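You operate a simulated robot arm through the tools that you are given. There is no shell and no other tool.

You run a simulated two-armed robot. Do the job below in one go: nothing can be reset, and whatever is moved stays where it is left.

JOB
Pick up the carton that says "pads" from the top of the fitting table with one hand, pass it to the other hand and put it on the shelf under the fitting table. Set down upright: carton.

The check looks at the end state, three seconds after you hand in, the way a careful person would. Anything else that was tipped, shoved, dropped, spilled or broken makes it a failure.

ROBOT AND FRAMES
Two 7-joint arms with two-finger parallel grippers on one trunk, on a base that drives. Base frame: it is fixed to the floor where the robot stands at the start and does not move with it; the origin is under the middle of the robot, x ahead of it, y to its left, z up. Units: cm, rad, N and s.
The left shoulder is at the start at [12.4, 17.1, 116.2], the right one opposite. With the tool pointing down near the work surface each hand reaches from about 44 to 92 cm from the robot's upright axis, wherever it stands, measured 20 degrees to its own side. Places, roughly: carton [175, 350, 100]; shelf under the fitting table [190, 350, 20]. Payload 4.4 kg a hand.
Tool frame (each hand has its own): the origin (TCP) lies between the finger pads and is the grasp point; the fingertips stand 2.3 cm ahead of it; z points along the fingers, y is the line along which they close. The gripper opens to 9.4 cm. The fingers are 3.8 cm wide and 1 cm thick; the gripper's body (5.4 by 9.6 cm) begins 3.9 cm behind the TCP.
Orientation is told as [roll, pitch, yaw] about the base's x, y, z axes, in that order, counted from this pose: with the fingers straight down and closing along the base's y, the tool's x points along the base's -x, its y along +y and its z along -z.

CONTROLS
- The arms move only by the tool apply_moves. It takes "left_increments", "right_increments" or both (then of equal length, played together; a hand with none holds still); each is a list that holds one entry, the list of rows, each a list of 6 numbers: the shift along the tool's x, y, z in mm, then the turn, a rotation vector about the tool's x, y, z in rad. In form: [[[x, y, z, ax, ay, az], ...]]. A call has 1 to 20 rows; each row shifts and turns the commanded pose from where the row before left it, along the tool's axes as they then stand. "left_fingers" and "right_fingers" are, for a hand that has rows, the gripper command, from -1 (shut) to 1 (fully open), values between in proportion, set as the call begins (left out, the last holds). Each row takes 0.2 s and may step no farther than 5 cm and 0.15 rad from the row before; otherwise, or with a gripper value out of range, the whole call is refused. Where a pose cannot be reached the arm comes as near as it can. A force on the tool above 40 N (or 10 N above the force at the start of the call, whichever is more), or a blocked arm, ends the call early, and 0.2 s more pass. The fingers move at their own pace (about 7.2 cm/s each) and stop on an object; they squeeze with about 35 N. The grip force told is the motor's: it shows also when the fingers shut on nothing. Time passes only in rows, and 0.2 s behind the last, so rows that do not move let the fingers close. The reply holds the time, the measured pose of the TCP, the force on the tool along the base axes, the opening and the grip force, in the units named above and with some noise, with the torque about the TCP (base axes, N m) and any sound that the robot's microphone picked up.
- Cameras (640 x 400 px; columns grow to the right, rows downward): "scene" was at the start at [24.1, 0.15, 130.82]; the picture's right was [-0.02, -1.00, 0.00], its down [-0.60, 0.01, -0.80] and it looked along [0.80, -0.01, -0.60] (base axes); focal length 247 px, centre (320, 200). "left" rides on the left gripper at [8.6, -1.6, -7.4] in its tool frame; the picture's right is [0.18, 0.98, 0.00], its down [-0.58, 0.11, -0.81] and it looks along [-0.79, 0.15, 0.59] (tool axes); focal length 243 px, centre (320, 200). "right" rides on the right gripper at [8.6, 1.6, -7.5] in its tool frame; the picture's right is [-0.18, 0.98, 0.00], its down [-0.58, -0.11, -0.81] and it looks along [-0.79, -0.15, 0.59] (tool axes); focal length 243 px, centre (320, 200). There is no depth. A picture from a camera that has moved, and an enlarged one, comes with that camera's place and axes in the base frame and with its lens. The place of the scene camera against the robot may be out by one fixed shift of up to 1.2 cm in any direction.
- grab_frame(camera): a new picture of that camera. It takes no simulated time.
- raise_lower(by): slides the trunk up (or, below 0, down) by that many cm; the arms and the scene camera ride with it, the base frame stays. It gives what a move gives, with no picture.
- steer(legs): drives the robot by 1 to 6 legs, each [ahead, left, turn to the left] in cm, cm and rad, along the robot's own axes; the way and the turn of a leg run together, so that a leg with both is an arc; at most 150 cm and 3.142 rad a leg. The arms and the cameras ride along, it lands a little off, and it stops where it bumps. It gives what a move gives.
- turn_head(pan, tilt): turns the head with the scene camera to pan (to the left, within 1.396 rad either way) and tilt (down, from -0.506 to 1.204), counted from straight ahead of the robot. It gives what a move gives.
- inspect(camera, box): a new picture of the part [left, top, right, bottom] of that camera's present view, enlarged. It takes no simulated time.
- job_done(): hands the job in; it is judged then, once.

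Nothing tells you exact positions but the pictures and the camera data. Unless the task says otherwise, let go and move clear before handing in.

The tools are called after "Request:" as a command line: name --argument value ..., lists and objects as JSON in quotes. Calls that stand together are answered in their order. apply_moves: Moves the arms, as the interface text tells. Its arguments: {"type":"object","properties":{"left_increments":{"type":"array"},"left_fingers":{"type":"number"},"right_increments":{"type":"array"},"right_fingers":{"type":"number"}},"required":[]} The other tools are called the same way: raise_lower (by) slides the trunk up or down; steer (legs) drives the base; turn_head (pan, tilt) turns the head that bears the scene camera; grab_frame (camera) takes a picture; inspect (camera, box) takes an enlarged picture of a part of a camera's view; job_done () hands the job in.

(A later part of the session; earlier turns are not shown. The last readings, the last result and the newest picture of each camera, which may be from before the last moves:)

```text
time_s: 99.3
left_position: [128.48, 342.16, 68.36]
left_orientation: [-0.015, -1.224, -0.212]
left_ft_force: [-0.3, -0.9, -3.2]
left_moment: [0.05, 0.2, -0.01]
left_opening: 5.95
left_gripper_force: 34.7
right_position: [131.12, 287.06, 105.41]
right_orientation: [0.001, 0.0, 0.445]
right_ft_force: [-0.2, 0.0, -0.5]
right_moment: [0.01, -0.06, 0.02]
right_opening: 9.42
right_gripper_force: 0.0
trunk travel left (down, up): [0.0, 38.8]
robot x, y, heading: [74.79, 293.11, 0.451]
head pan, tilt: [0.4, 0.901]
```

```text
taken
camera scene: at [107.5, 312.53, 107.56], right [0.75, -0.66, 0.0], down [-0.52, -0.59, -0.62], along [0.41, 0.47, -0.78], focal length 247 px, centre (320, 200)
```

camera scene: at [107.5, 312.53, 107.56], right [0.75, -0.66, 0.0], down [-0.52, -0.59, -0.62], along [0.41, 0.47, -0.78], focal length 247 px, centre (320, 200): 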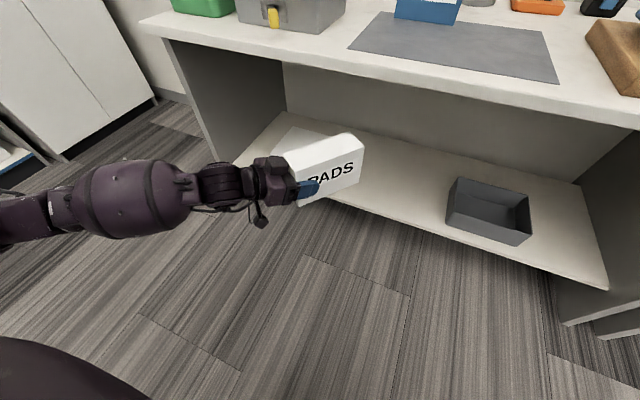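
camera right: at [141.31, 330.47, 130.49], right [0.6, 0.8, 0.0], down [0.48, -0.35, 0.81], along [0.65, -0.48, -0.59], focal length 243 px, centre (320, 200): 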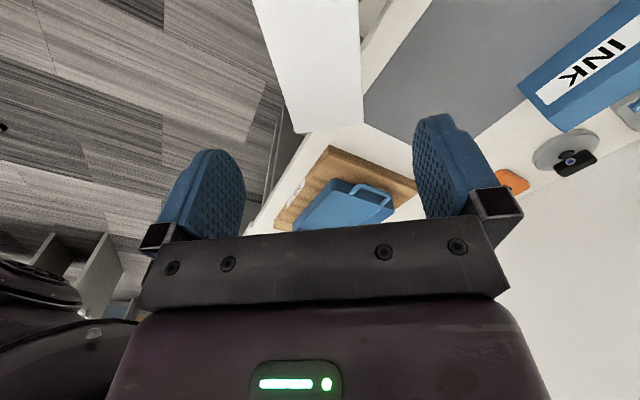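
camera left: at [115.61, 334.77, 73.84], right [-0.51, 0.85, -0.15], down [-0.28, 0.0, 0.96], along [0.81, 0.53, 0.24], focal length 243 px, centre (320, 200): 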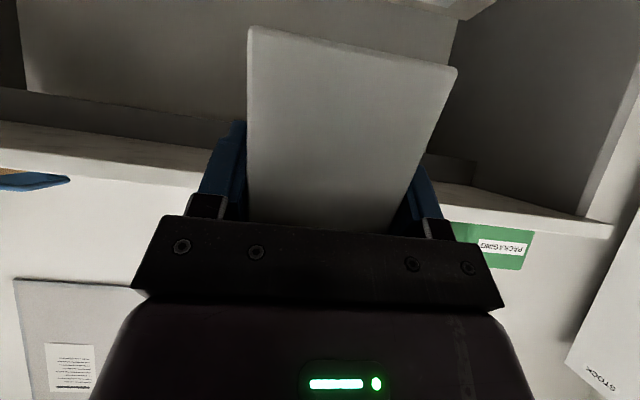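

That works: hand level again (pitch −1.22) while pointing inward. Now lowering from here in free space in front of the table.

Request:
apply_moves --left_increments '[[[34.5, 0, 12.4, 0, 0, 0], [34.5, 0, 12.4, 0, 0, 0], [34.5, 0, 12.4, 0, 0, 0], [34.5, 0, 12.4, 0, 0, 0], [34.5, 0, 12.4, 0, 0, 0], [34.5, 0, 12.4, 0, 0, 0], [0, 0, 0, 0, 0, 0]]]'

Request:
grab_frame --camera "scene"

```text
time_s: 100.9
left_position: [128.4, 342.07, 46.37]
left_orientation: [-0.016, -1.225, -0.213]
left_ft_force: [-0.5, -0.4, -2.8]
left_moment: [0.05, 0.16, -0.03]
left_opening: 5.99
left_gripper_force: 34.8
right_position: [130.99, 287.02, 105.47]
right_orientation: [0.0, 0.001, 0.445]
right_ft_force: [-0.1, -0.6, 0.0]
right_moment: [0.0, -0.01, -0.02]
right_opening: 9.39
right_gripper_force: 0.0
trunk travel left (down, up): [0.0, 38.8]
robot x, y, heading: [75.01, 293.51, 0.45]
head pan, tilt: [0.4, 0.901]
```

```text
taken
camera scene: at [107.5, 312.53, 107.57], right [0.75, -0.66, 0.0], down [-0.52, -0.59, -0.62], along [0.41, 0.47, -0.78], focal length 247 px, centre (320, 200)
```

scene: 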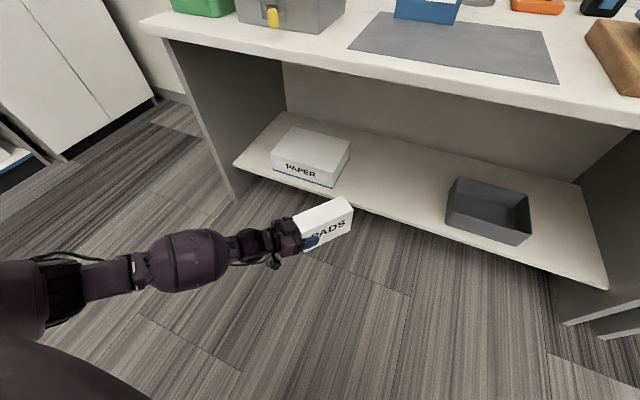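

Works well: z=46 and level. Continuing down to about z=36, then I'll see how far the hand can yaw toward straight ahead at this height.

Request:
apply_moves --left_increments '[[[32, 0, 11.5, 0, 0, 0], [32, 0, 11.5, 0, 0, 0], [32, 0, 11.5, 0, 0, 0], [0, 0, 0, 0, 0, 0]]]'

Request:
apply_moves --left_increments '[[[0, 0, 0, -0.0941, 0, -0.0339], [0, 0, 0, -0.0941, 0, -0.0339], [0, 0, 0, -0.0941, 0, -0.0339], [0, 0, 0, 0, 0, 0]]]'

Request:
grab_frame --camera "scene"

```text
time_s: 101.9
left_position: [128.43, 342.18, 36.2]
left_orientation: [-0.019, -1.225, -0.21]
left_ft_force: [-0.2, -0.1, -3.2]
left_moment: [0.01, 0.17, -0.01]
left_opening: 5.97
left_gripper_force: 34.9
right_position: [131.01, 287.05, 105.47]
right_orientation: [0.002, 0.001, 0.444]
right_ft_force: [-0.2, -0.5, -0.1]
right_moment: [-0.01, -0.02, -0.01]
right_opening: 9.4
right_gripper_force: 0.1
trunk travel left (down, up): [0.0, 38.8]
robot x, y, heading: [74.56, 293.72, 0.447]
head pan, tilt: [0.4, 0.901]
```

```text
time_s: 102.9
left_position: [128.48, 343.7, 35.91]
left_orientation: [-0.057, -1.222, 0.118]
left_ft_force: [0.0, 0.2, -2.8]
left_moment: [-0.02, 0.19, -0.04]
left_opening: 5.98
left_gripper_force: 35.1
left hand out of reach, approached as far as the arm can: row 3
right_position: [131.07, 286.82, 105.51]
right_orientation: [0.0, 0.002, 0.445]
right_ft_force: [0.6, 0.3, -0.5]
right_moment: [0.01, -0.03, -0.03]
right_opening: 9.41
right_gripper_force: 0.0
trunk travel left (down, up): [0.0, 38.8]
robot x, y, heading: [74.74, 293.1, 0.443]
head pan, tilt: [0.4, 0.901]
```

```text
taken
camera scene: at [107.5, 312.52, 107.56], right [0.75, -0.66, 0.0], down [-0.52, -0.59, -0.62], along [0.41, 0.47, -0.78], focal length 247 px, centre (320, 200)
```

scene: 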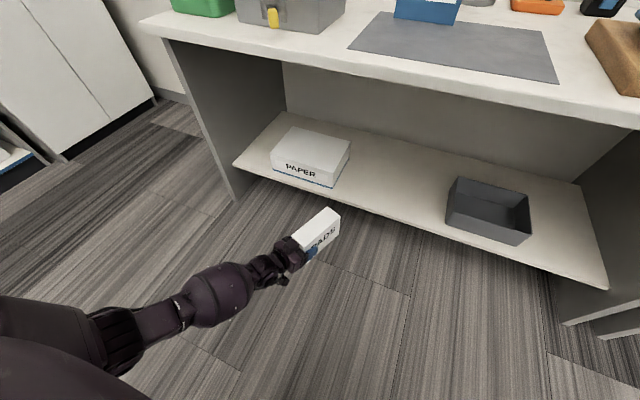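

At low height the hand can point nearly ahead only if it is further out to my left, where the forearm comes from. I'll move the hand ~24 cm left (still low, well in front of the table), correcting its small roll, then yaw it straight.

Request:
apply_moves --left_increments '[[[7.5, 28.8, -20.6, -0.008, 0, 0], [7.5, 28.8, -20.6, -0.008, 0, 0], [7.5, 28.8, -20.6, -0.008, 0, 0], [7.5, 28.8, -20.6, -0.008, 0, 0], [7.5, 28.8, -20.6, -0.008, 0, 0], [7.5, 28.8, -20.6, -0.008, 0, 0], [7.5, 28.8, -20.6, -0.008, 0, 0], [0, 0, 0, 0, 0, 0]]]'

Request:
grab_frame --camera "scene"

```text
time_s: 104.7
left_position: [111.34, 362.15, 35.86]
left_orientation: [0.04, -1.223, 0.088]
left_ft_force: [0.3, 0.7, -3.5]
left_moment: [-0.05, 0.16, -0.03]
left_opening: 5.97
left_gripper_force: 34.6
right_position: [131.02, 287.13, 105.4]
right_orientation: [-0.002, 0.002, 0.444]
right_ft_force: [0.0, 0.3, 0.1]
right_moment: [0.02, 0.03, 0.03]
right_opening: 9.39
right_gripper_force: 0.0
trunk travel left (down, up): [0.0, 38.8]
robot x, y, heading: [74.61, 293.43, 0.448]
head pan, tilt: [0.4, 0.901]
```

```text
taken
camera scene: at [107.5, 312.53, 107.56], right [0.75, -0.66, 0.0], down [-0.52, -0.59, -0.62], along [0.41, 0.47, -0.78], focal length 247 px, centre (320, 200)
```

scene: 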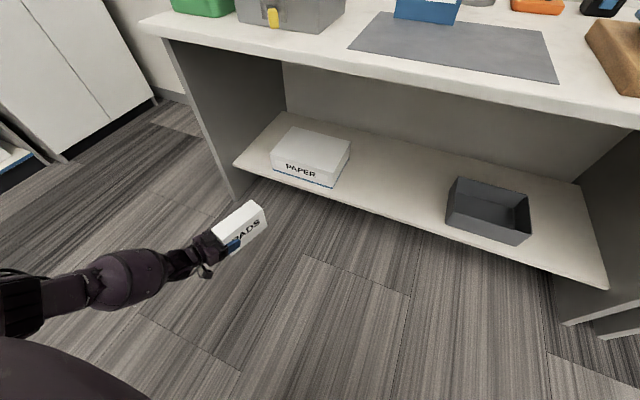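

Good, it reached [111.3, 362.2, 35.9] level. Now yawing it straight toward the table.

Request:
apply_moves --left_increments '[[[0, 0, 0, -0.0988, 0, -0.0408], [0, 0, 0, -0.0988, 0, -0.0408], [0, 0, 0, -0.0988, 0, -0.0408], [0, 0, 0, 0, 0, 0]]]'

Request:
turn_head --pan 0.45 --tilt 0.75

Request:
grab_frame --camera "scene"

Request:
grab_frame --camera "left"

```text
time_s: 105.7
left_position: [111.24, 362.33, 35.9]
left_orientation: [-0.001, -1.225, 0.449]
left_ft_force: [0.2, -0.1, -3.1]
left_moment: [-0.03, 0.14, -0.02]
left_opening: 5.99
left_gripper_force: 35.2
right_position: [130.97, 287.09, 105.38]
right_orientation: [-0.001, 0.002, 0.444]
right_ft_force: [0.3, -0.6, 1.0]
right_moment: [0.01, -0.01, 0.03]
right_opening: 9.39
right_gripper_force: 0.1
trunk travel left (down, up): [0.0, 38.8]
robot x, y, heading: [74.69, 293.5, 0.448]
head pan, tilt: [0.4, 0.901]
```

```text
time_s: 106.4
left_position: [111.24, 362.17, 35.91]
left_orientation: [0.001, -1.227, 0.449]
left_ft_force: [-0.1, 0.4, -3.7]
left_moment: [-0.07, 0.13, -0.03]
left_opening: 5.95
left_gripper_force: 35.5
right_position: [130.83, 287.04, 105.5]
right_orientation: [0.0, 0.002, 0.445]
right_ft_force: [-0.1, -0.1, 0.3]
right_moment: [0.0, -0.01, -0.04]
right_opening: 9.43
right_gripper_force: 0.2
trunk travel left (down, up): [0.0, 38.8]
robot x, y, heading: [74.75, 293.25, 0.443]
head pan, tilt: [0.45, 0.75]
```

```text
taken
camera scene: at [107.66, 313.35, 108.75], right [0.78, -0.62, 0.0], down [-0.43, -0.53, -0.73], along [0.46, 0.57, -0.68], focal length 247 px, centre (320, 200)
```

scene: 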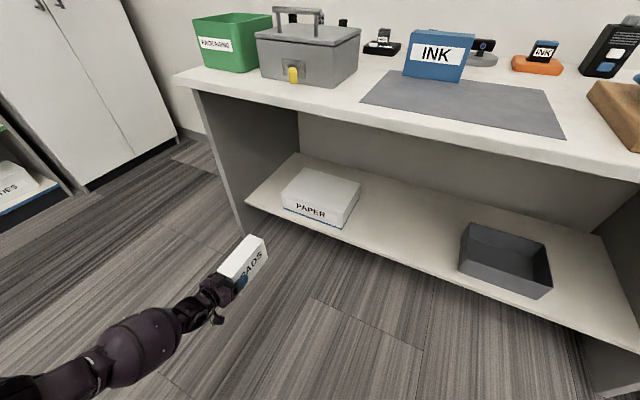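

```text
taken
camera left: at [103.05, 356.55, 30.26], right [-0.48, 0.86, -0.17], down [-0.55, -0.14, 0.82], along [0.68, 0.49, 0.55], focal length 243 px, centre (320, 200)
```

left: 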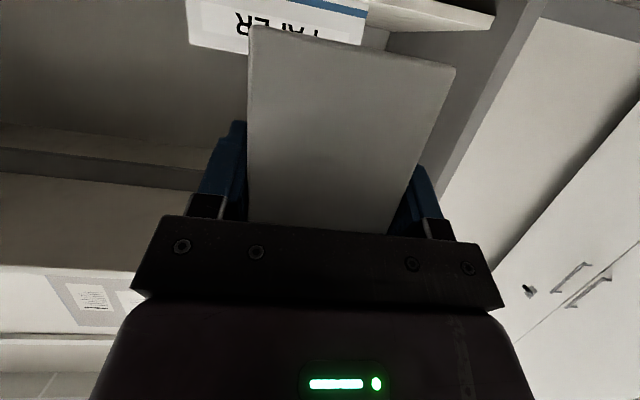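

The carton is level and aimed squarely at the shelf from [111.2, 362.3, 35.9], but in front of the PAPER box; I need to shift right to the gap. I'll zoom to measure the gap and shelf edge.

Request:
inspect --camera "scene" --box '[220, 140, 396, 250]'

Request:
inspect --camera "scene" --box '[400, 190, 624, 330]'

Request:
inspect --camera "scene" --box '[160, 190, 320, 290]'

```text
3.64 times, centred on (308, 195) of scene
camera zoom: at [107.66, 313.35, 108.75], right [0.78, -0.62, 0.0], down [-0.43, -0.53, -0.73], along [0.46, 0.57, -0.68], focal length 898 px, centre (364, 218)
```

zoom: 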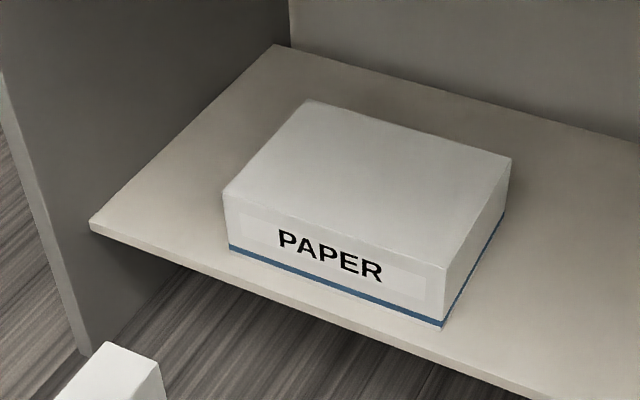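

```text
2.86 times, centred on (512, 260) of scene
camera zoom: at [107.66, 313.35, 108.75], right [0.78, -0.62, 0.0], down [-0.43, -0.53, -0.73], along [0.46, 0.57, -0.68], focal length 706 px, centre (-229, 29)
```

zoom: 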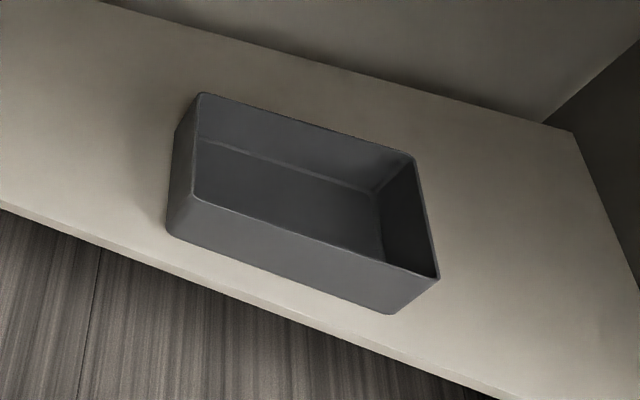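

```text
4.00 times, centred on (240, 240) of scene
camera zoom: at [107.66, 313.35, 108.75], right [0.78, -0.62, 0.0], down [-0.43, -0.53, -0.73], along [0.46, 0.57, -0.68], focal length 988 px, centre (640, 40)
```

zoom: 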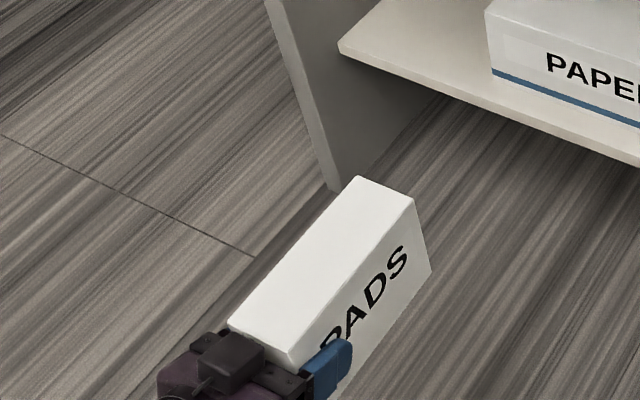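

Checks against the carton's known pose show the scene camera is good to ~0.5 cm. Shelf top ≈21.7, its front edge at 298 along the table normal; the free gap runs from the bin (t≈209) to PAPER (t≈259), so I'll aim for t≈232. First I test here in free space that the hand can go as low as needed, and raise the right hand a bit more.

Request:
apply_moves --left_increments '[[[27, 0, 9.8, 0, 0, 0], [27, 0, 9.8, 0, 0, 0], [27, 0, 9.8, 0, 0, 0], [0, 0, 0, 0, 0, 0]]]' --right_increments '[[[0, 0, -30, 0, 0, 0], [0, 0, -30, 0, 0, 0], [0, 0, -30, 0, 0, 0], [0, 0, 0, 0, 0, 0]]]'

```text
time_s: 107.4
left_position: [111.39, 362.35, 27.2]
left_orientation: [-0.003, -1.226, 0.448]
left_ft_force: [-0.7, 0.1, -3.2]
left_moment: [-0.04, 0.15, -0.03]
left_opening: 5.97
left_gripper_force: 35.0
right_position: [131.07, 287.15, 114.4]
right_orientation: [-0.001, 0.001, 0.445]
right_ft_force: [-0.3, -0.6, 0.4]
right_moment: [0.03, -0.02, 0.01]
right_opening: 9.39
right_gripper_force: 0.0
trunk travel left (down, up): [0.0, 38.8]
robot x, y, heading: [74.51, 293.48, 0.445]
head pan, tilt: [0.45, 0.75]
```

Reach is fine down to 27. Raising to about z=31.5 (carton bottom ≈26) and sliding right 46 cm to line up with the gap.

Request:
apply_moves --left_increments '[[[-20, 0, -7.3, 0, 0, 0], [-20, 0, -7.3, 0, 0, 0], [0, 0, 0, 0, 0, 0]]]'

Request:
steer --legs '[[0, -46, 0]]'

Request:
grab_frame --camera "scene"

Request:
grab_frame --camera "left"

```text
time_s: 108.2
left_position: [111.49, 362.31, 31.63]
left_orientation: [0.0, -1.225, 0.445]
left_ft_force: [0.4, 0.3, -2.9]
left_moment: [-0.03, 0.13, 0.0]
left_opening: 5.98
left_gripper_force: 34.9
right_position: [131.0, 287.05, 114.38]
right_orientation: [0.0, 0.003, 0.444]
right_ft_force: [0.2, -0.5, 0.4]
right_moment: [0.02, 0.04, 0.02]
right_opening: 9.39
right_gripper_force: 0.0
trunk travel left (down, up): [0.0, 38.8]
robot x, y, heading: [74.67, 293.34, 0.449]
head pan, tilt: [0.45, 0.75]
```

```text
time_s: 112.8
left_position: [131.49, 320.43, 31.62]
left_orientation: [0.0, -1.226, 0.45]
left_ft_force: [-0.4, 0.7, -3.5]
left_moment: [-0.04, 0.15, 0.01]
left_opening: 5.96
left_gripper_force: 35.7
right_position: [151.18, 245.21, 114.4]
right_orientation: [-0.002, 0.001, 0.447]
right_ft_force: [0.5, -0.2, 0.0]
right_moment: [-0.01, -0.03, -0.01]
right_opening: 9.41
right_gripper_force: 0.0
trunk travel left (down, up): [0.0, 38.8]
robot x, y, heading: [94.77, 251.12, 0.451]
head pan, tilt: [0.45, 0.75]
```

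```text
taken
camera scene: at [127.82, 271.44, 108.75], right [0.78, -0.62, 0.0], down [-0.42, -0.53, -0.73], along [0.45, 0.57, -0.68], focal length 247 px, centre (320, 200)
```

scene: 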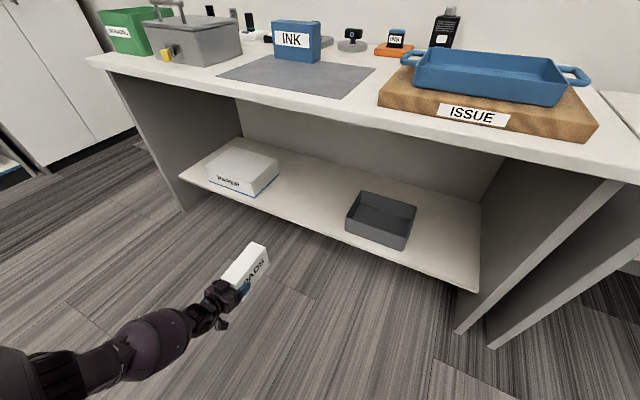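

```text
taken
camera left: at [123.18, 314.73, 25.94], right [-0.48, 0.86, -0.17], down [-0.55, -0.15, 0.82], along [0.68, 0.49, 0.55], focal length 243 px, centre (320, 200)
```

left: 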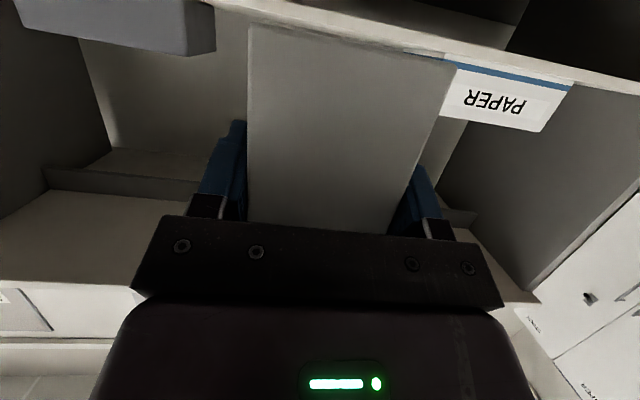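

Lined up: TCP at t≈232, carton pointing into the gap between the bin and PAPER. I'll zoom in with the hand camera to check the shelf height against the carton bottom.

Request:
inspect --camera "left" --box '[400, 0, 640, 150]'

Request:
inspect --camera "left" --box '[20, 0, 260, 150]'

Request:
inspect --camera "scene" --box '[170, 130, 426, 290]'

```text
2.67 times, centred on (520, 75) of left
camera zoom: at [123.18, 314.73, 25.94], right [-0.48, 0.86, -0.17], down [-0.55, -0.15, 0.82], along [0.68, 0.49, 0.55], focal length 647 px, centre (-213, 533)
```

zoom: 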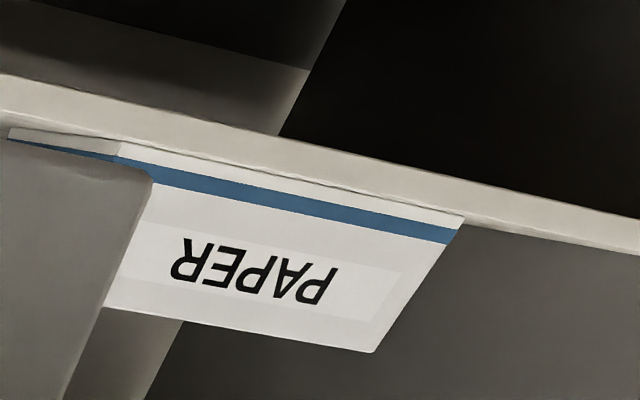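

```text
2.67 times, centred on (140, 75) of left
camera zoom: at [123.18, 314.73, 25.94], right [-0.48, 0.86, -0.17], down [-0.55, -0.15, 0.82], along [0.68, 0.49, 0.55], focal length 647 px, centre (800, 533)
```

zoom: 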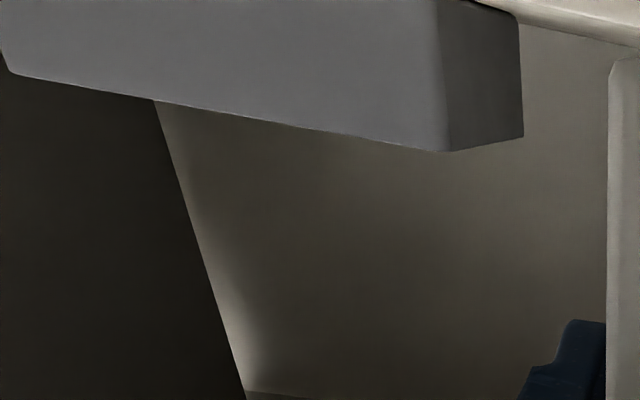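

```text
2.50 times, centred on (298, 210) of scene
camera zoom: at [127.82, 271.44, 108.75], right [0.78, -0.62, 0.0], down [-0.42, -0.53, -0.73], along [0.45, 0.57, -0.68], focal length 617 px, centre (375, 175)
```

zoom: 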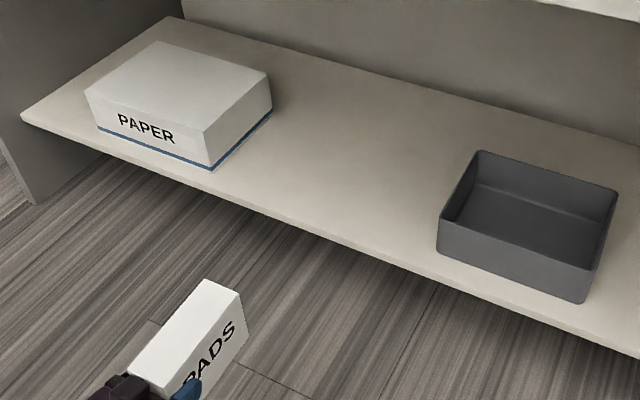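

The hand camera suggests the shelf top is nearer z≈24 (board ~2.3 cm thick), so I raise the hand another 1.5 cm for margin and drive forward in two stages, checking in between.

Request:
apply_moves --left_increments '[[[-14.5, 0, -5, 0, 0, 0], [0, 0, 0, 0, 0, 0]]]'

Request:
steer --legs '[[22, 0, 0]]'

Request:
turn_head --pan 0.6 --tilt 0.8

Request:
grab_frame --camera "scene"

Request:
grab_frame --camera "left"

```text
time_s: 113.5
left_position: [131.5, 320.41, 33.11]
left_orientation: [-0.002, -1.225, 0.452]
left_ft_force: [-0.7, 1.0, -2.6]
left_moment: [-0.06, 0.18, -0.02]
left_opening: 6.0
left_gripper_force: 35.0
right_position: [151.17, 245.12, 114.46]
right_orientation: [0.0, 0.002, 0.447]
right_ft_force: [0.0, -0.4, 0.3]
right_moment: [-0.01, -0.02, -0.02]
right_opening: 9.42
right_gripper_force: 0.1
trunk travel left (down, up): [0.0, 38.8]
robot x, y, heading: [94.79, 251.31, 0.445]
head pan, tilt: [0.45, 0.75]
```

```text
time_s: 115.1
left_position: [151.1, 329.98, 33.0]
left_orientation: [-0.002, -1.224, 0.452]
left_ft_force: [-0.4, 0.8, -3.1]
left_moment: [-0.06, 0.13, -0.01]
left_opening: 5.99
left_gripper_force: 34.8
right_position: [170.88, 254.79, 114.42]
right_orientation: [0.001, 0.0, 0.448]
right_ft_force: [0.0, 1.8, 0.3]
right_moment: [-0.04, 0.03, 0.02]
right_opening: 9.39
right_gripper_force: 0.0
trunk travel left (down, up): [0.0, 38.8]
robot x, y, heading: [114.68, 260.91, 0.451]
head pan, tilt: [0.45, 0.75]
```

```text
time_s: 115.8
left_position: [150.98, 329.98, 33.04]
left_orientation: [-0.002, -1.224, 0.452]
left_ft_force: [-0.8, -0.9, -3.3]
left_moment: [-0.09, 0.15, 0.01]
left_opening: 6.0
left_gripper_force: 35.1
right_position: [170.85, 254.82, 114.3]
right_orientation: [-0.001, 0.0, 0.448]
right_ft_force: [0.1, 0.8, 0.6]
right_moment: [-0.01, 0.0, 0.01]
right_opening: 9.4
right_gripper_force: 0.0
trunk travel left (down, up): [0.0, 38.8]
robot x, y, heading: [114.7, 260.94, 0.449]
head pan, tilt: [0.6, 0.799]
```

```text
taken
camera scene: at [146.34, 281.52, 108.35], right [0.87, -0.5, 0.0], down [-0.36, -0.62, -0.7], along [0.35, 0.61, -0.72], focal length 247 px, centre (320, 200)
```

scene: 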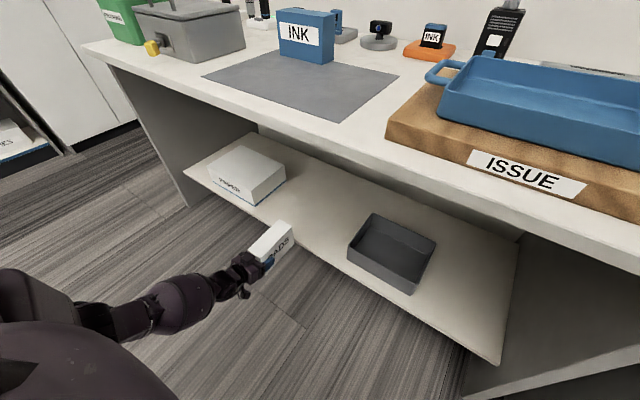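

```text
taken
camera left: at [142.76, 324.28, 27.44], right [-0.48, 0.86, -0.17], down [-0.55, -0.15, 0.82], along [0.68, 0.49, 0.54], focal length 243 px, centre (320, 200)
```

left: 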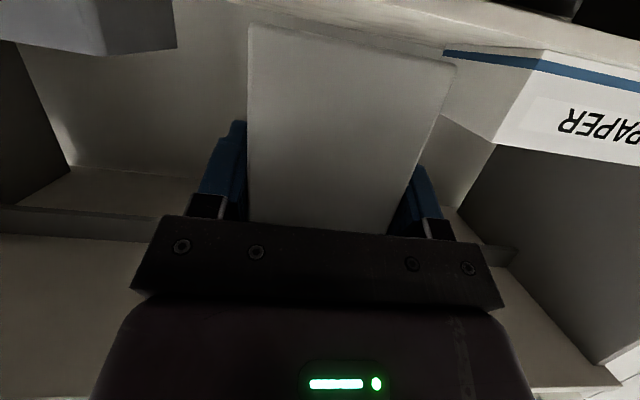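

The carton's front is just short of the shelf edge, about level with it in view. I'll zoom in on the edge with the hand camera for a second height reading.

Request:
inspect --camera "left" --box '[400, 0, 640, 150]'

Request:
inspect --camera "left" --box '[160, 0, 400, 150]'

Request:
inspect --camera "scene" --box '[180, 140, 372, 260]'

```text
2.67 times, centred on (520, 75) of left
camera zoom: at [142.76, 324.28, 27.44], right [-0.48, 0.86, -0.17], down [-0.55, -0.15, 0.82], along [0.68, 0.49, 0.54], focal length 647 px, centre (-213, 533)
```

zoom: 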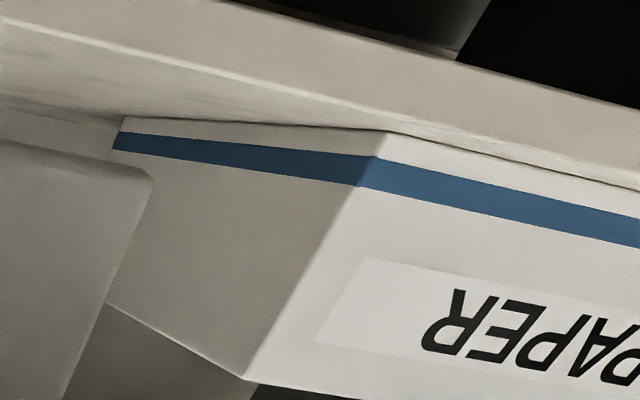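

```text
2.67 times, centred on (280, 75) of left
camera zoom: at [142.76, 324.28, 27.44], right [-0.48, 0.86, -0.17], down [-0.55, -0.15, 0.82], along [0.68, 0.49, 0.54], focal length 647 px, centre (427, 533)
```

zoom: 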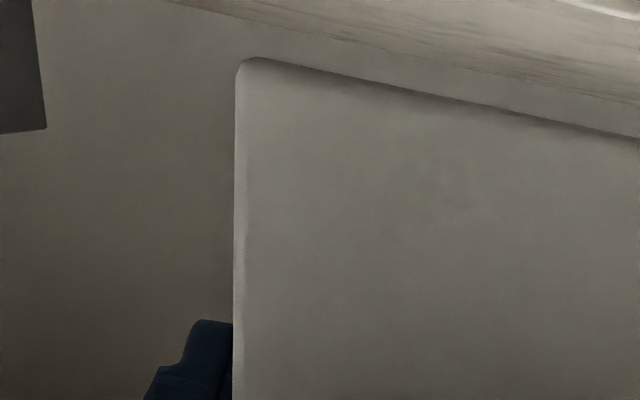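

```text
3.33 times, centred on (276, 200) of scene
camera zoom: at [146.34, 281.52, 108.35], right [0.87, -0.5, 0.0], down [-0.36, -0.62, -0.7], along [0.35, 0.61, -0.72], focal length 823 px, centre (467, 200)
```

zoom: 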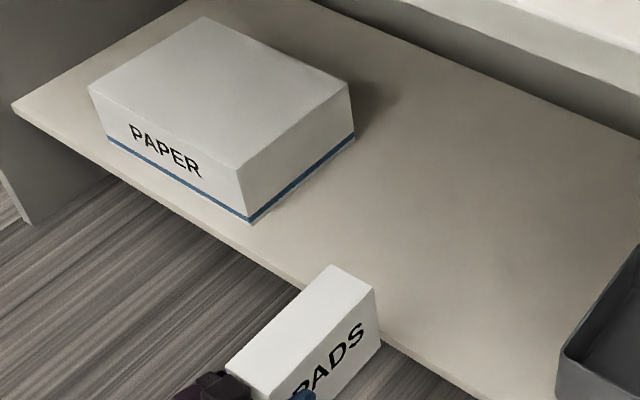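

Both cameras agree the shelf top is ≈24.3 with its edge near 293–295, and the carton bottom is ≈28, so it clears by about 3–4 cm. Driving forward another 19.5 cm puts the whole carton over the shelf.

Request:
steer --legs '[[10, 0, 0], [9.5, 0, 0]]'

Request:
turn_head --pan 0.75 --tilt 0.9

Request:
grab_frame --camera "scene"

Request:
grab_frame --camera "left"

```text
time_s: 117.7
left_position: [168.64, 338.54, 33.1]
left_orientation: [-0.001, -1.223, 0.45]
left_ft_force: [0.1, 0.5, -2.4]
left_moment: [-0.08, 0.18, -0.01]
left_opening: 5.97
left_gripper_force: 35.0
right_position: [188.43, 263.25, 114.42]
right_orientation: [-0.001, 0.002, 0.449]
right_ft_force: [0.2, 0.2, -0.1]
right_moment: [-0.02, 0.02, -0.02]
right_opening: 9.38
right_gripper_force: 0.1
trunk travel left (down, up): [0.0, 38.8]
robot x, y, heading: [132.34, 269.16, 0.447]
head pan, tilt: [0.6, 0.799]
```

```text
time_s: 118.4
left_position: [168.61, 338.39, 33.1]
left_orientation: [-0.002, -1.224, 0.452]
left_ft_force: [0.3, 0.3, -3.0]
left_moment: [-0.07, 0.16, -0.01]
left_opening: 6.0
left_gripper_force: 34.4
right_position: [188.51, 263.31, 114.5]
right_orientation: [0.0, 0.002, 0.449]
right_ft_force: [0.0, -1.0, 0.1]
right_moment: [0.01, 0.02, -0.01]
right_opening: 9.39
right_gripper_force: 0.1
trunk travel left (down, up): [0.0, 38.8]
robot x, y, heading: [132.04, 269.1, 0.454]
head pan, tilt: [0.75, 0.901]
```

```text
taken
camera scene: at [162.65, 290.05, 107.56], right [0.93, -0.36, 0.0], down [-0.28, -0.73, -0.62], along [0.22, 0.58, -0.78], focal length 247 px, centre (320, 200)
```

scene: 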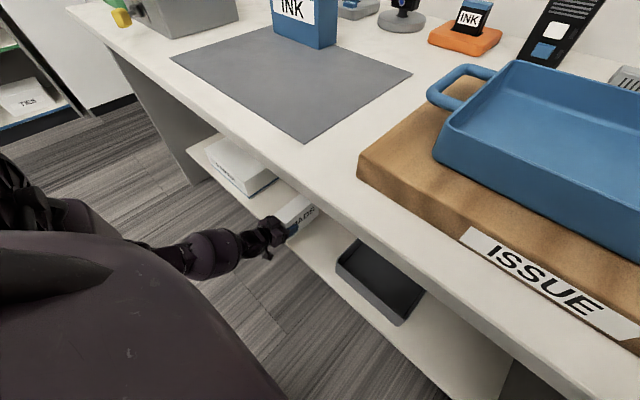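

```text
taken
camera left: at [160.37, 332.77, 27.43], right [-0.48, 0.86, -0.17], down [-0.55, -0.15, 0.82], along [0.68, 0.49, 0.54], focal length 243 px, centre (320, 200)
```

left: 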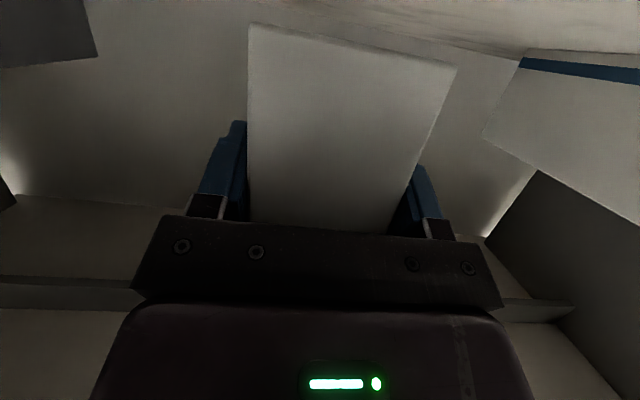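

No contact, carton is over the shelf (TCP at 298 along the table normal). Zooming to check its rear end against the shelf's front edge.

Request:
inspect --camera "scene" --box '[190, 130, 382, 250]'

Request:
inspect --camera "left" --box '[400, 0, 640, 150]'

```text
3.33 times, centred on (286, 190) of scene
camera zoom: at [162.65, 290.05, 107.56], right [0.93, -0.36, 0.0], down [-0.28, -0.73, -0.62], along [0.22, 0.58, -0.78], focal length 823 px, centre (433, 233)
```

zoom: 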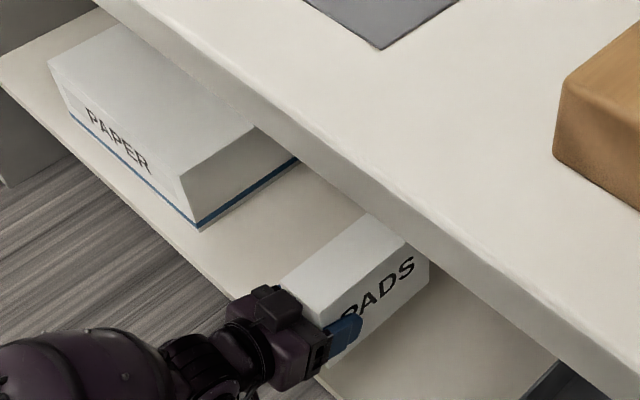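

```text
2.67 times, centred on (520, 75) of left
camera zoom: at [160.37, 332.77, 27.43], right [-0.48, 0.86, -0.17], down [-0.55, -0.15, 0.82], along [0.68, 0.49, 0.54], focal length 647 px, centre (-213, 533)
```

zoom: 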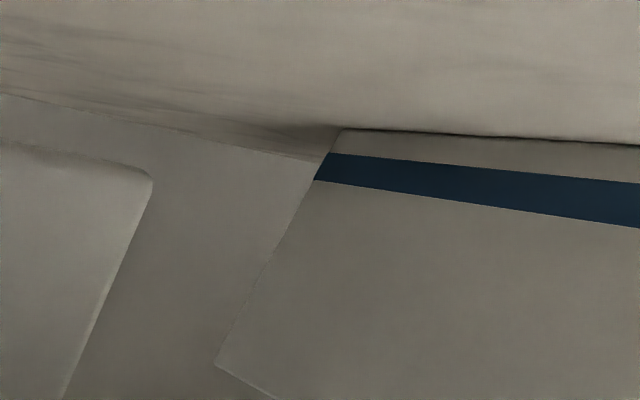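

Triangulating with the hand camera: shelf top z≈24.15, shelf edge ≈294, so the carton's rear end is about 2 cm inside. I'll go 1 cm further in, and lower to just above the shelf.

Request:
apply_moves --left_increments '[[[-3.4, 0, 9.4, 0, 0, 0], [11.8, 0, 4.2, 0, 0, 0], [11.8, 0, 4.2, 0, 0, 0], [0, 0, 0, 0, 0, 0]]]'

Request:
inspect --camera "scene" --box '[190, 130, 382, 250]'

Request:
grab_frame --camera "left"

```text
time_s: 119.4
left_position: [169.61, 339.0, 30.58]
left_orientation: [0.0, -1.225, 0.451]
left_ft_force: [-0.4, -0.5, -3.3]
left_moment: [-0.08, 0.14, 0.0]
left_opening: 5.99
left_gripper_force: 35.3
right_position: [188.41, 263.19, 114.4]
right_orientation: [0.001, 0.001, 0.448]
right_ft_force: [-0.4, 0.3, 0.5]
right_moment: [0.0, 0.01, 0.0]
right_opening: 9.41
right_gripper_force: 0.2
trunk travel left (down, up): [0.0, 38.8]
robot x, y, heading: [132.46, 269.29, 0.449]
head pan, tilt: [0.75, 0.901]
```

```text
3.33 times, centred on (286, 190) of scene
camera zoom: at [162.65, 290.05, 107.56], right [0.93, -0.36, 0.0], down [-0.28, -0.73, -0.62], along [0.22, 0.58, -0.78], focal length 823 px, centre (433, 233)
```

zoom: 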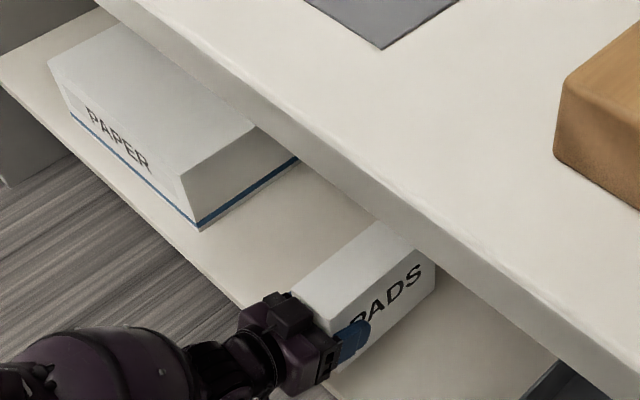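

```text
taken
camera left: at [161.25, 333.2, 24.93], right [-0.48, 0.86, -0.17], down [-0.55, -0.15, 0.82], along [0.68, 0.49, 0.54], focal length 243 px, centre (320, 200)
```

left: 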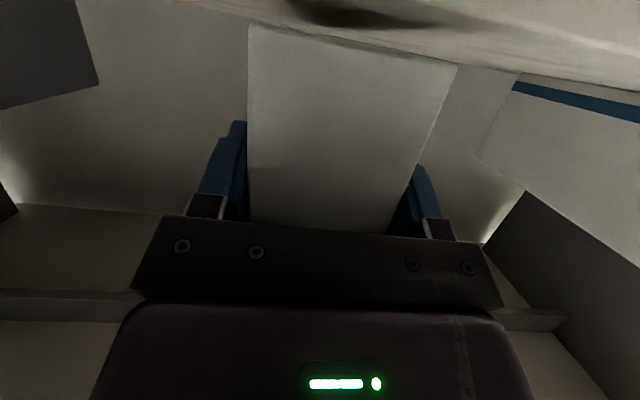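

A contact shadow is appearing under the carton; about 1–1.5 cm remain. Lowering gently in small steps while watching the force.

Request:
apply_moves --left_increments '[[[2.8, 0, 1.0, 0, 0, 0], [2.8, 0, 1.0, 0, 0, 0], [0, 0, 0, 0, 0, 0]]]'

Request:
apply_moves --left_increments '[[[2.3, 0, 0.8, 0, 0, 0], [0, 0, 0, 0, 0, 0]]]'

Request:
inspect --camera "left" --box '[200, 0, 520, 200]'

```text
time_s: 120.2
left_position: [169.57, 339.08, 30.06]
left_orientation: [-0.001, -1.225, 0.45]
left_ft_force: [-0.7, 0.6, -2.4]
left_moment: [-0.08, 0.13, -0.02]
left_opening: 5.97
left_gripper_force: 35.2
right_position: [188.32, 263.26, 114.51]
right_orientation: [0.0, 0.001, 0.45]
right_ft_force: [0.8, -0.6, 0.4]
right_moment: [-0.01, 0.01, 0.01]
right_opening: 9.41
right_gripper_force: 0.1
trunk travel left (down, up): [0.0, 38.8]
robot x, y, heading: [132.33, 269.41, 0.45]
head pan, tilt: [0.75, 0.901]
```

```text
time_s: 120.8
left_position: [169.45, 338.92, 29.67]
left_orientation: [-0.001, -1.226, 0.45]
left_ft_force: [0.7, -1.0, -2.7]
left_moment: [-0.04, 0.1, -0.01]
left_opening: 5.99
left_gripper_force: 35.1
right_position: [188.46, 263.22, 114.43]
right_orientation: [0.0, 0.0, 0.449]
right_ft_force: [0.1, 0.0, 0.4]
right_moment: [0.01, -0.02, 0.02]
right_opening: 9.37
right_gripper_force: 0.1
trunk travel left (down, up): [0.0, 38.8]
robot x, y, heading: [131.99, 269.27, 0.449]
head pan, tilt: [0.75, 0.901]
```

```text
2.00 times, centred on (360, 100) of left
camera zoom: at [161.24, 333.21, 24.12], right [-0.48, 0.86, -0.17], down [-0.55, -0.15, 0.82], along [0.68, 0.49, 0.54], focal length 485 px, centre (240, 400)
```

zoom: 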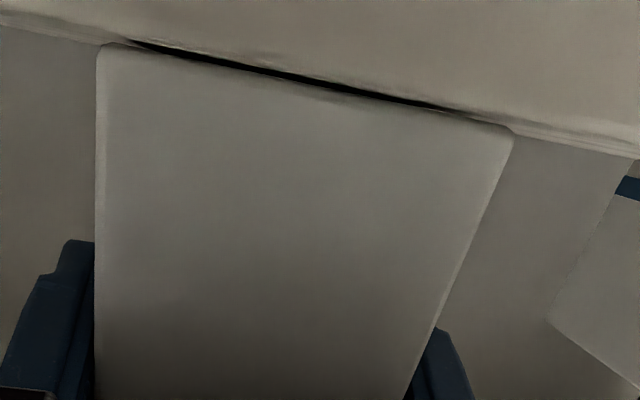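

A thin dark gap line remains under the carton. A few more millimetres.

Request:
apply_moves --left_increments '[[[2.3, 0, 0.8, 0, 0, 0], [0, 0, 0, 0, 0, 0]]]'

Request:
apply_moves --left_increments '[[[1.9, 0, 0.7, 0, 0, 0], [0, 0, 0, 0, 0, 0]]]'

Request:
inspect --camera "left" --box '[200, 0, 520, 200]'

```text
time_s: 121.4
left_position: [169.53, 338.9, 29.79]
left_orientation: [0.001, -1.228, 0.449]
left_ft_force: [-1.5, -1.5, 8.4]
left_moment: [0.2, -0.22, 0.08]
left_opening: 5.99
left_gripper_force: 34.9
right_position: [188.31, 263.22, 114.45]
right_orientation: [0.001, -0.001, 0.449]
right_ft_force: [-0.6, -0.5, 0.2]
right_moment: [-0.01, 0.03, 0.0]
right_opening: 9.41
right_gripper_force: 0.0
trunk travel left (down, up): [0.0, 38.8]
robot x, y, heading: [132.04, 269.09, 0.454]
head pan, tilt: [0.75, 0.901]
```

```text
time_s: 122.0
left_position: [169.59, 338.95, 29.62]
left_orientation: [0.004, -1.232, 0.446]
left_ft_force: [-6.6, -1.5, 29.3]
left_moment: [-0.51, 0.15, -0.1]
left_opening: 6.0
left_gripper_force: 35.2
right_position: [188.21, 263.09, 114.73]
right_orientation: [0.002, -0.002, 0.448]
right_ft_force: [-0.1, -0.2, 0.0]
right_moment: [0.03, -0.02, 0.0]
right_opening: 9.42
right_gripper_force: 0.0
trunk travel left (down, up): [0.0, 38.8]
robot x, y, heading: [132.31, 269.38, 0.448]
head pan, tilt: [0.75, 0.901]
```

```text
2.00 times, centred on (360, 100) of left
camera zoom: at [161.38, 333.29, 23.98], right [-0.48, 0.86, -0.17], down [-0.56, -0.15, 0.82], along [0.68, 0.49, 0.55], focal length 485 px, centre (240, 400)
```

zoom: 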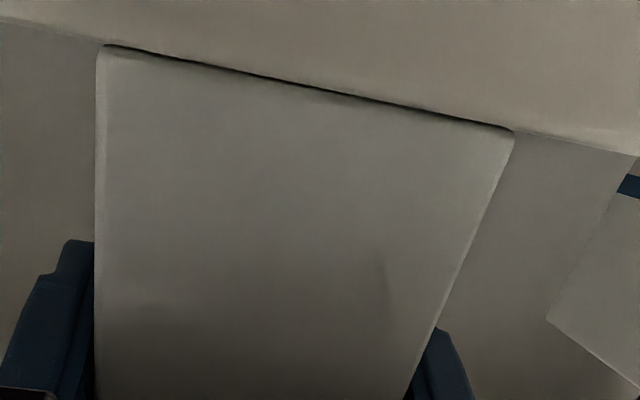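

Contact: it's standing on the shelf and I'm pressing with ~30 N, so I ease back up 2 mm before releasing.

Request:
apply_moves --left_increments '[[[-1.8, 0, -0.6, 0, 0, 0], [0, 0, 0, 0, 0, 0]]]'

```text
time_s: 122.6
left_position: [169.71, 339.03, 29.58]
left_orientation: [0.001, -1.23, 0.45]
left_ft_force: [2.3, 6.6, 16.4]
left_moment: [0.61, -0.89, 0.34]
left_opening: 5.97
left_gripper_force: 35.2
right_position: [188.33, 263.21, 114.5]
right_orientation: [0.0, -0.001, 0.448]
right_ft_force: [0.4, 0.0, -0.1]
right_moment: [-0.04, 0.05, 0.01]
right_opening: 9.4
right_gripper_force: 0.1
trunk travel left (down, up): [0.0, 38.8]
robot x, y, heading: [132.24, 269.29, 0.448]
head pan, tilt: [0.75, 0.901]
```

Still 16 N; easing a little more.

Request:
apply_moves --left_increments '[[[-1.4, 0, -0.5, 0, 0, 0], [0, 0, 0, 0, 0, 0]]]'

Request:
inspect --camera "left" --box '[200, 0, 520, 200]'

```text
time_s: 123.2
left_position: [169.46, 338.8, 29.65]
left_orientation: [0.0, -1.224, 0.448]
left_ft_force: [2.5, 3.0, 11.2]
left_moment: [0.31, -0.68, 0.12]
left_opening: 5.98
left_gripper_force: 34.3
right_position: [188.42, 263.13, 114.41]
right_orientation: [0.0, 0.0, 0.448]
right_ft_force: [0.4, -1.0, 0.1]
right_moment: [-0.03, 0.0, -0.01]
right_opening: 9.4
right_gripper_force: 0.1
trunk travel left (down, up): [0.0, 38.8]
robot x, y, heading: [131.96, 269.45, 0.456]
head pan, tilt: [0.75, 0.901]
```

```text
2.00 times, centred on (360, 100) of left
camera zoom: at [161.26, 333.12, 24.04], right [-0.48, 0.86, -0.17], down [-0.55, -0.15, 0.82], along [0.68, 0.49, 0.54], focal length 485 px, centre (240, 400)
```

zoom: 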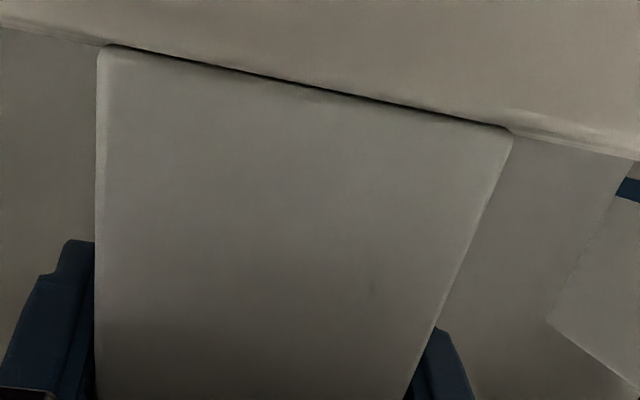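

Pressure is centred under the carton (flat contact). One more millimetre up, then open the left hand.

Request:
apply_moves --left_increments '[[[-1.2, 0, -0.4, 0, 0, 0], [0, 0, 0, 0, 0, 0]]]'

Request:
apply_moves --left_increments '[[[0, 0, 0, 0, 0, 0], [0, 0, 0, 0, 0, 0], [0, 0, 0, 0, 0, 0], [0, 0, 0, 0, 0, 0]]]' --left_fingers 1

Request:
grab_frame --camera "left"

Request:
inspect --camera "scene" --box '[190, 130, 382, 250]'

```text
time_s: 123.8
left_position: [169.55, 338.78, 29.6]
left_orientation: [0.001, -1.222, 0.449]
left_ft_force: [0.4, -1.8, 4.9]
left_moment: [0.27, -0.75, -0.27]
left_opening: 6.0
left_gripper_force: 35.1
right_position: [188.33, 263.15, 114.34]
right_orientation: [0.0, 0.0, 0.449]
right_ft_force: [-0.5, -0.5, 0.0]
right_moment: [-0.02, -0.01, -0.01]
right_opening: 9.42
right_gripper_force: 0.1
trunk travel left (down, up): [0.0, 38.8]
robot x, y, heading: [131.99, 269.33, 0.456]
head pan, tilt: [0.75, 0.901]
```

```text
time_s: 124.8
left_position: [169.61, 338.91, 29.75]
left_orientation: [-0.002, -1.225, 0.451]
left_ft_force: [-0.2, -0.2, -0.6]
left_moment: [0.0, 0.02, 0.02]
left_opening: 9.39
left_gripper_force: 0.0
right_position: [188.4, 263.17, 114.4]
right_orientation: [0.0, 0.001, 0.447]
right_ft_force: [1.2, 0.4, -0.5]
right_moment: [-0.06, -0.03, 0.01]
right_opening: 9.4
right_gripper_force: 0.0
trunk travel left (down, up): [0.0, 38.8]
robot x, y, heading: [132.16, 269.13, 0.451]
head pan, tilt: [0.75, 0.901]
```

```text
taken
camera left: at [161.26, 333.18, 24.12], right [-0.48, 0.86, -0.17], down [-0.55, -0.15, 0.82], along [0.68, 0.49, 0.54], focal length 243 px, centre (320, 200)
```

left: 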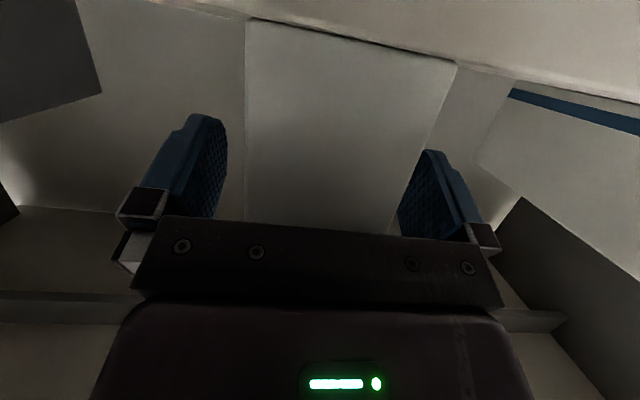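

```text
3.33 times, centred on (286, 190) of scene
camera zoom: at [162.63, 290.03, 107.57], right [0.93, -0.36, 0.0], down [-0.28, -0.73, -0.62], along [0.22, 0.58, -0.78], focal length 823 px, centre (433, 233)
```

zoom: 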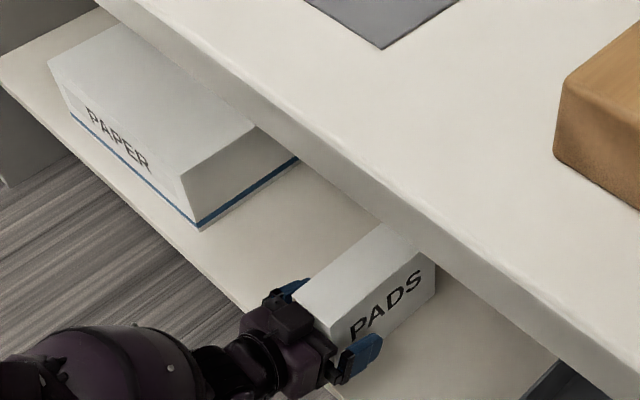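

Released; the carton stands on its own and the force on the hand is zero. Withdrawing the hand straight back along its pointing direction.

Request:
apply_moves --left_increments '[[[6.8, 0, -18.8, 0, 0, 0], [6.8, 0, -18.8, 0, 0, 0], [6.8, 0, -18.8, 0, 0, 0], [6.8, 0, -18.8, 0, 0, 0], [6.8, 0, -18.8, 0, 0, 0], [0, 0, 0, 0, 0, 0]]]'

Request:
grab_frame --camera "left"

Request:
inspect --camera "scene" --box '[190, 130, 382, 250]'

```text
time_s: 126.2
left_position: [160.52, 334.59, 29.75]
left_orientation: [-0.002, -1.225, 0.449]
left_ft_force: [0.1, -0.7, 0.1]
left_moment: [0.0, -0.01, -0.01]
left_opening: 9.4
left_gripper_force: 0.1
right_position: [188.3, 263.3, 114.51]
right_orientation: [-0.001, 0.0, 0.449]
right_ft_force: [-0.2, -0.8, -0.2]
right_moment: [-0.01, 0.02, -0.03]
right_opening: 9.39
right_gripper_force: 0.1
trunk travel left (down, up): [0.0, 38.8]
robot x, y, heading: [131.98, 269.49, 0.451]
head pan, tilt: [0.75, 0.901]
```

```text
taken
camera left: at [152.27, 328.87, 24.09], right [-0.48, 0.86, -0.17], down [-0.55, -0.15, 0.82], along [0.68, 0.49, 0.55], focal length 243 px, centre (320, 200)
```

left: 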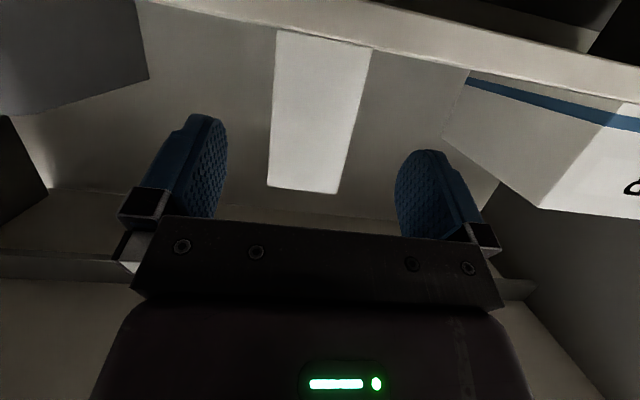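

```text
3.33 times, centred on (286, 190) of scene
camera zoom: at [162.63, 290.03, 107.57], right [0.93, -0.36, 0.0], down [-0.28, -0.73, -0.62], along [0.22, 0.58, -0.78], focal length 823 px, centre (433, 233)
```

zoom: 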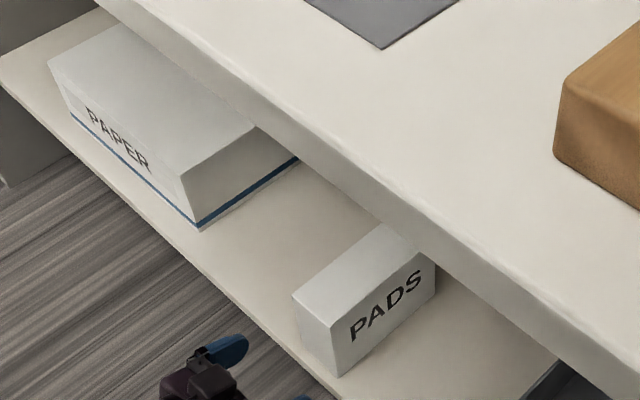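

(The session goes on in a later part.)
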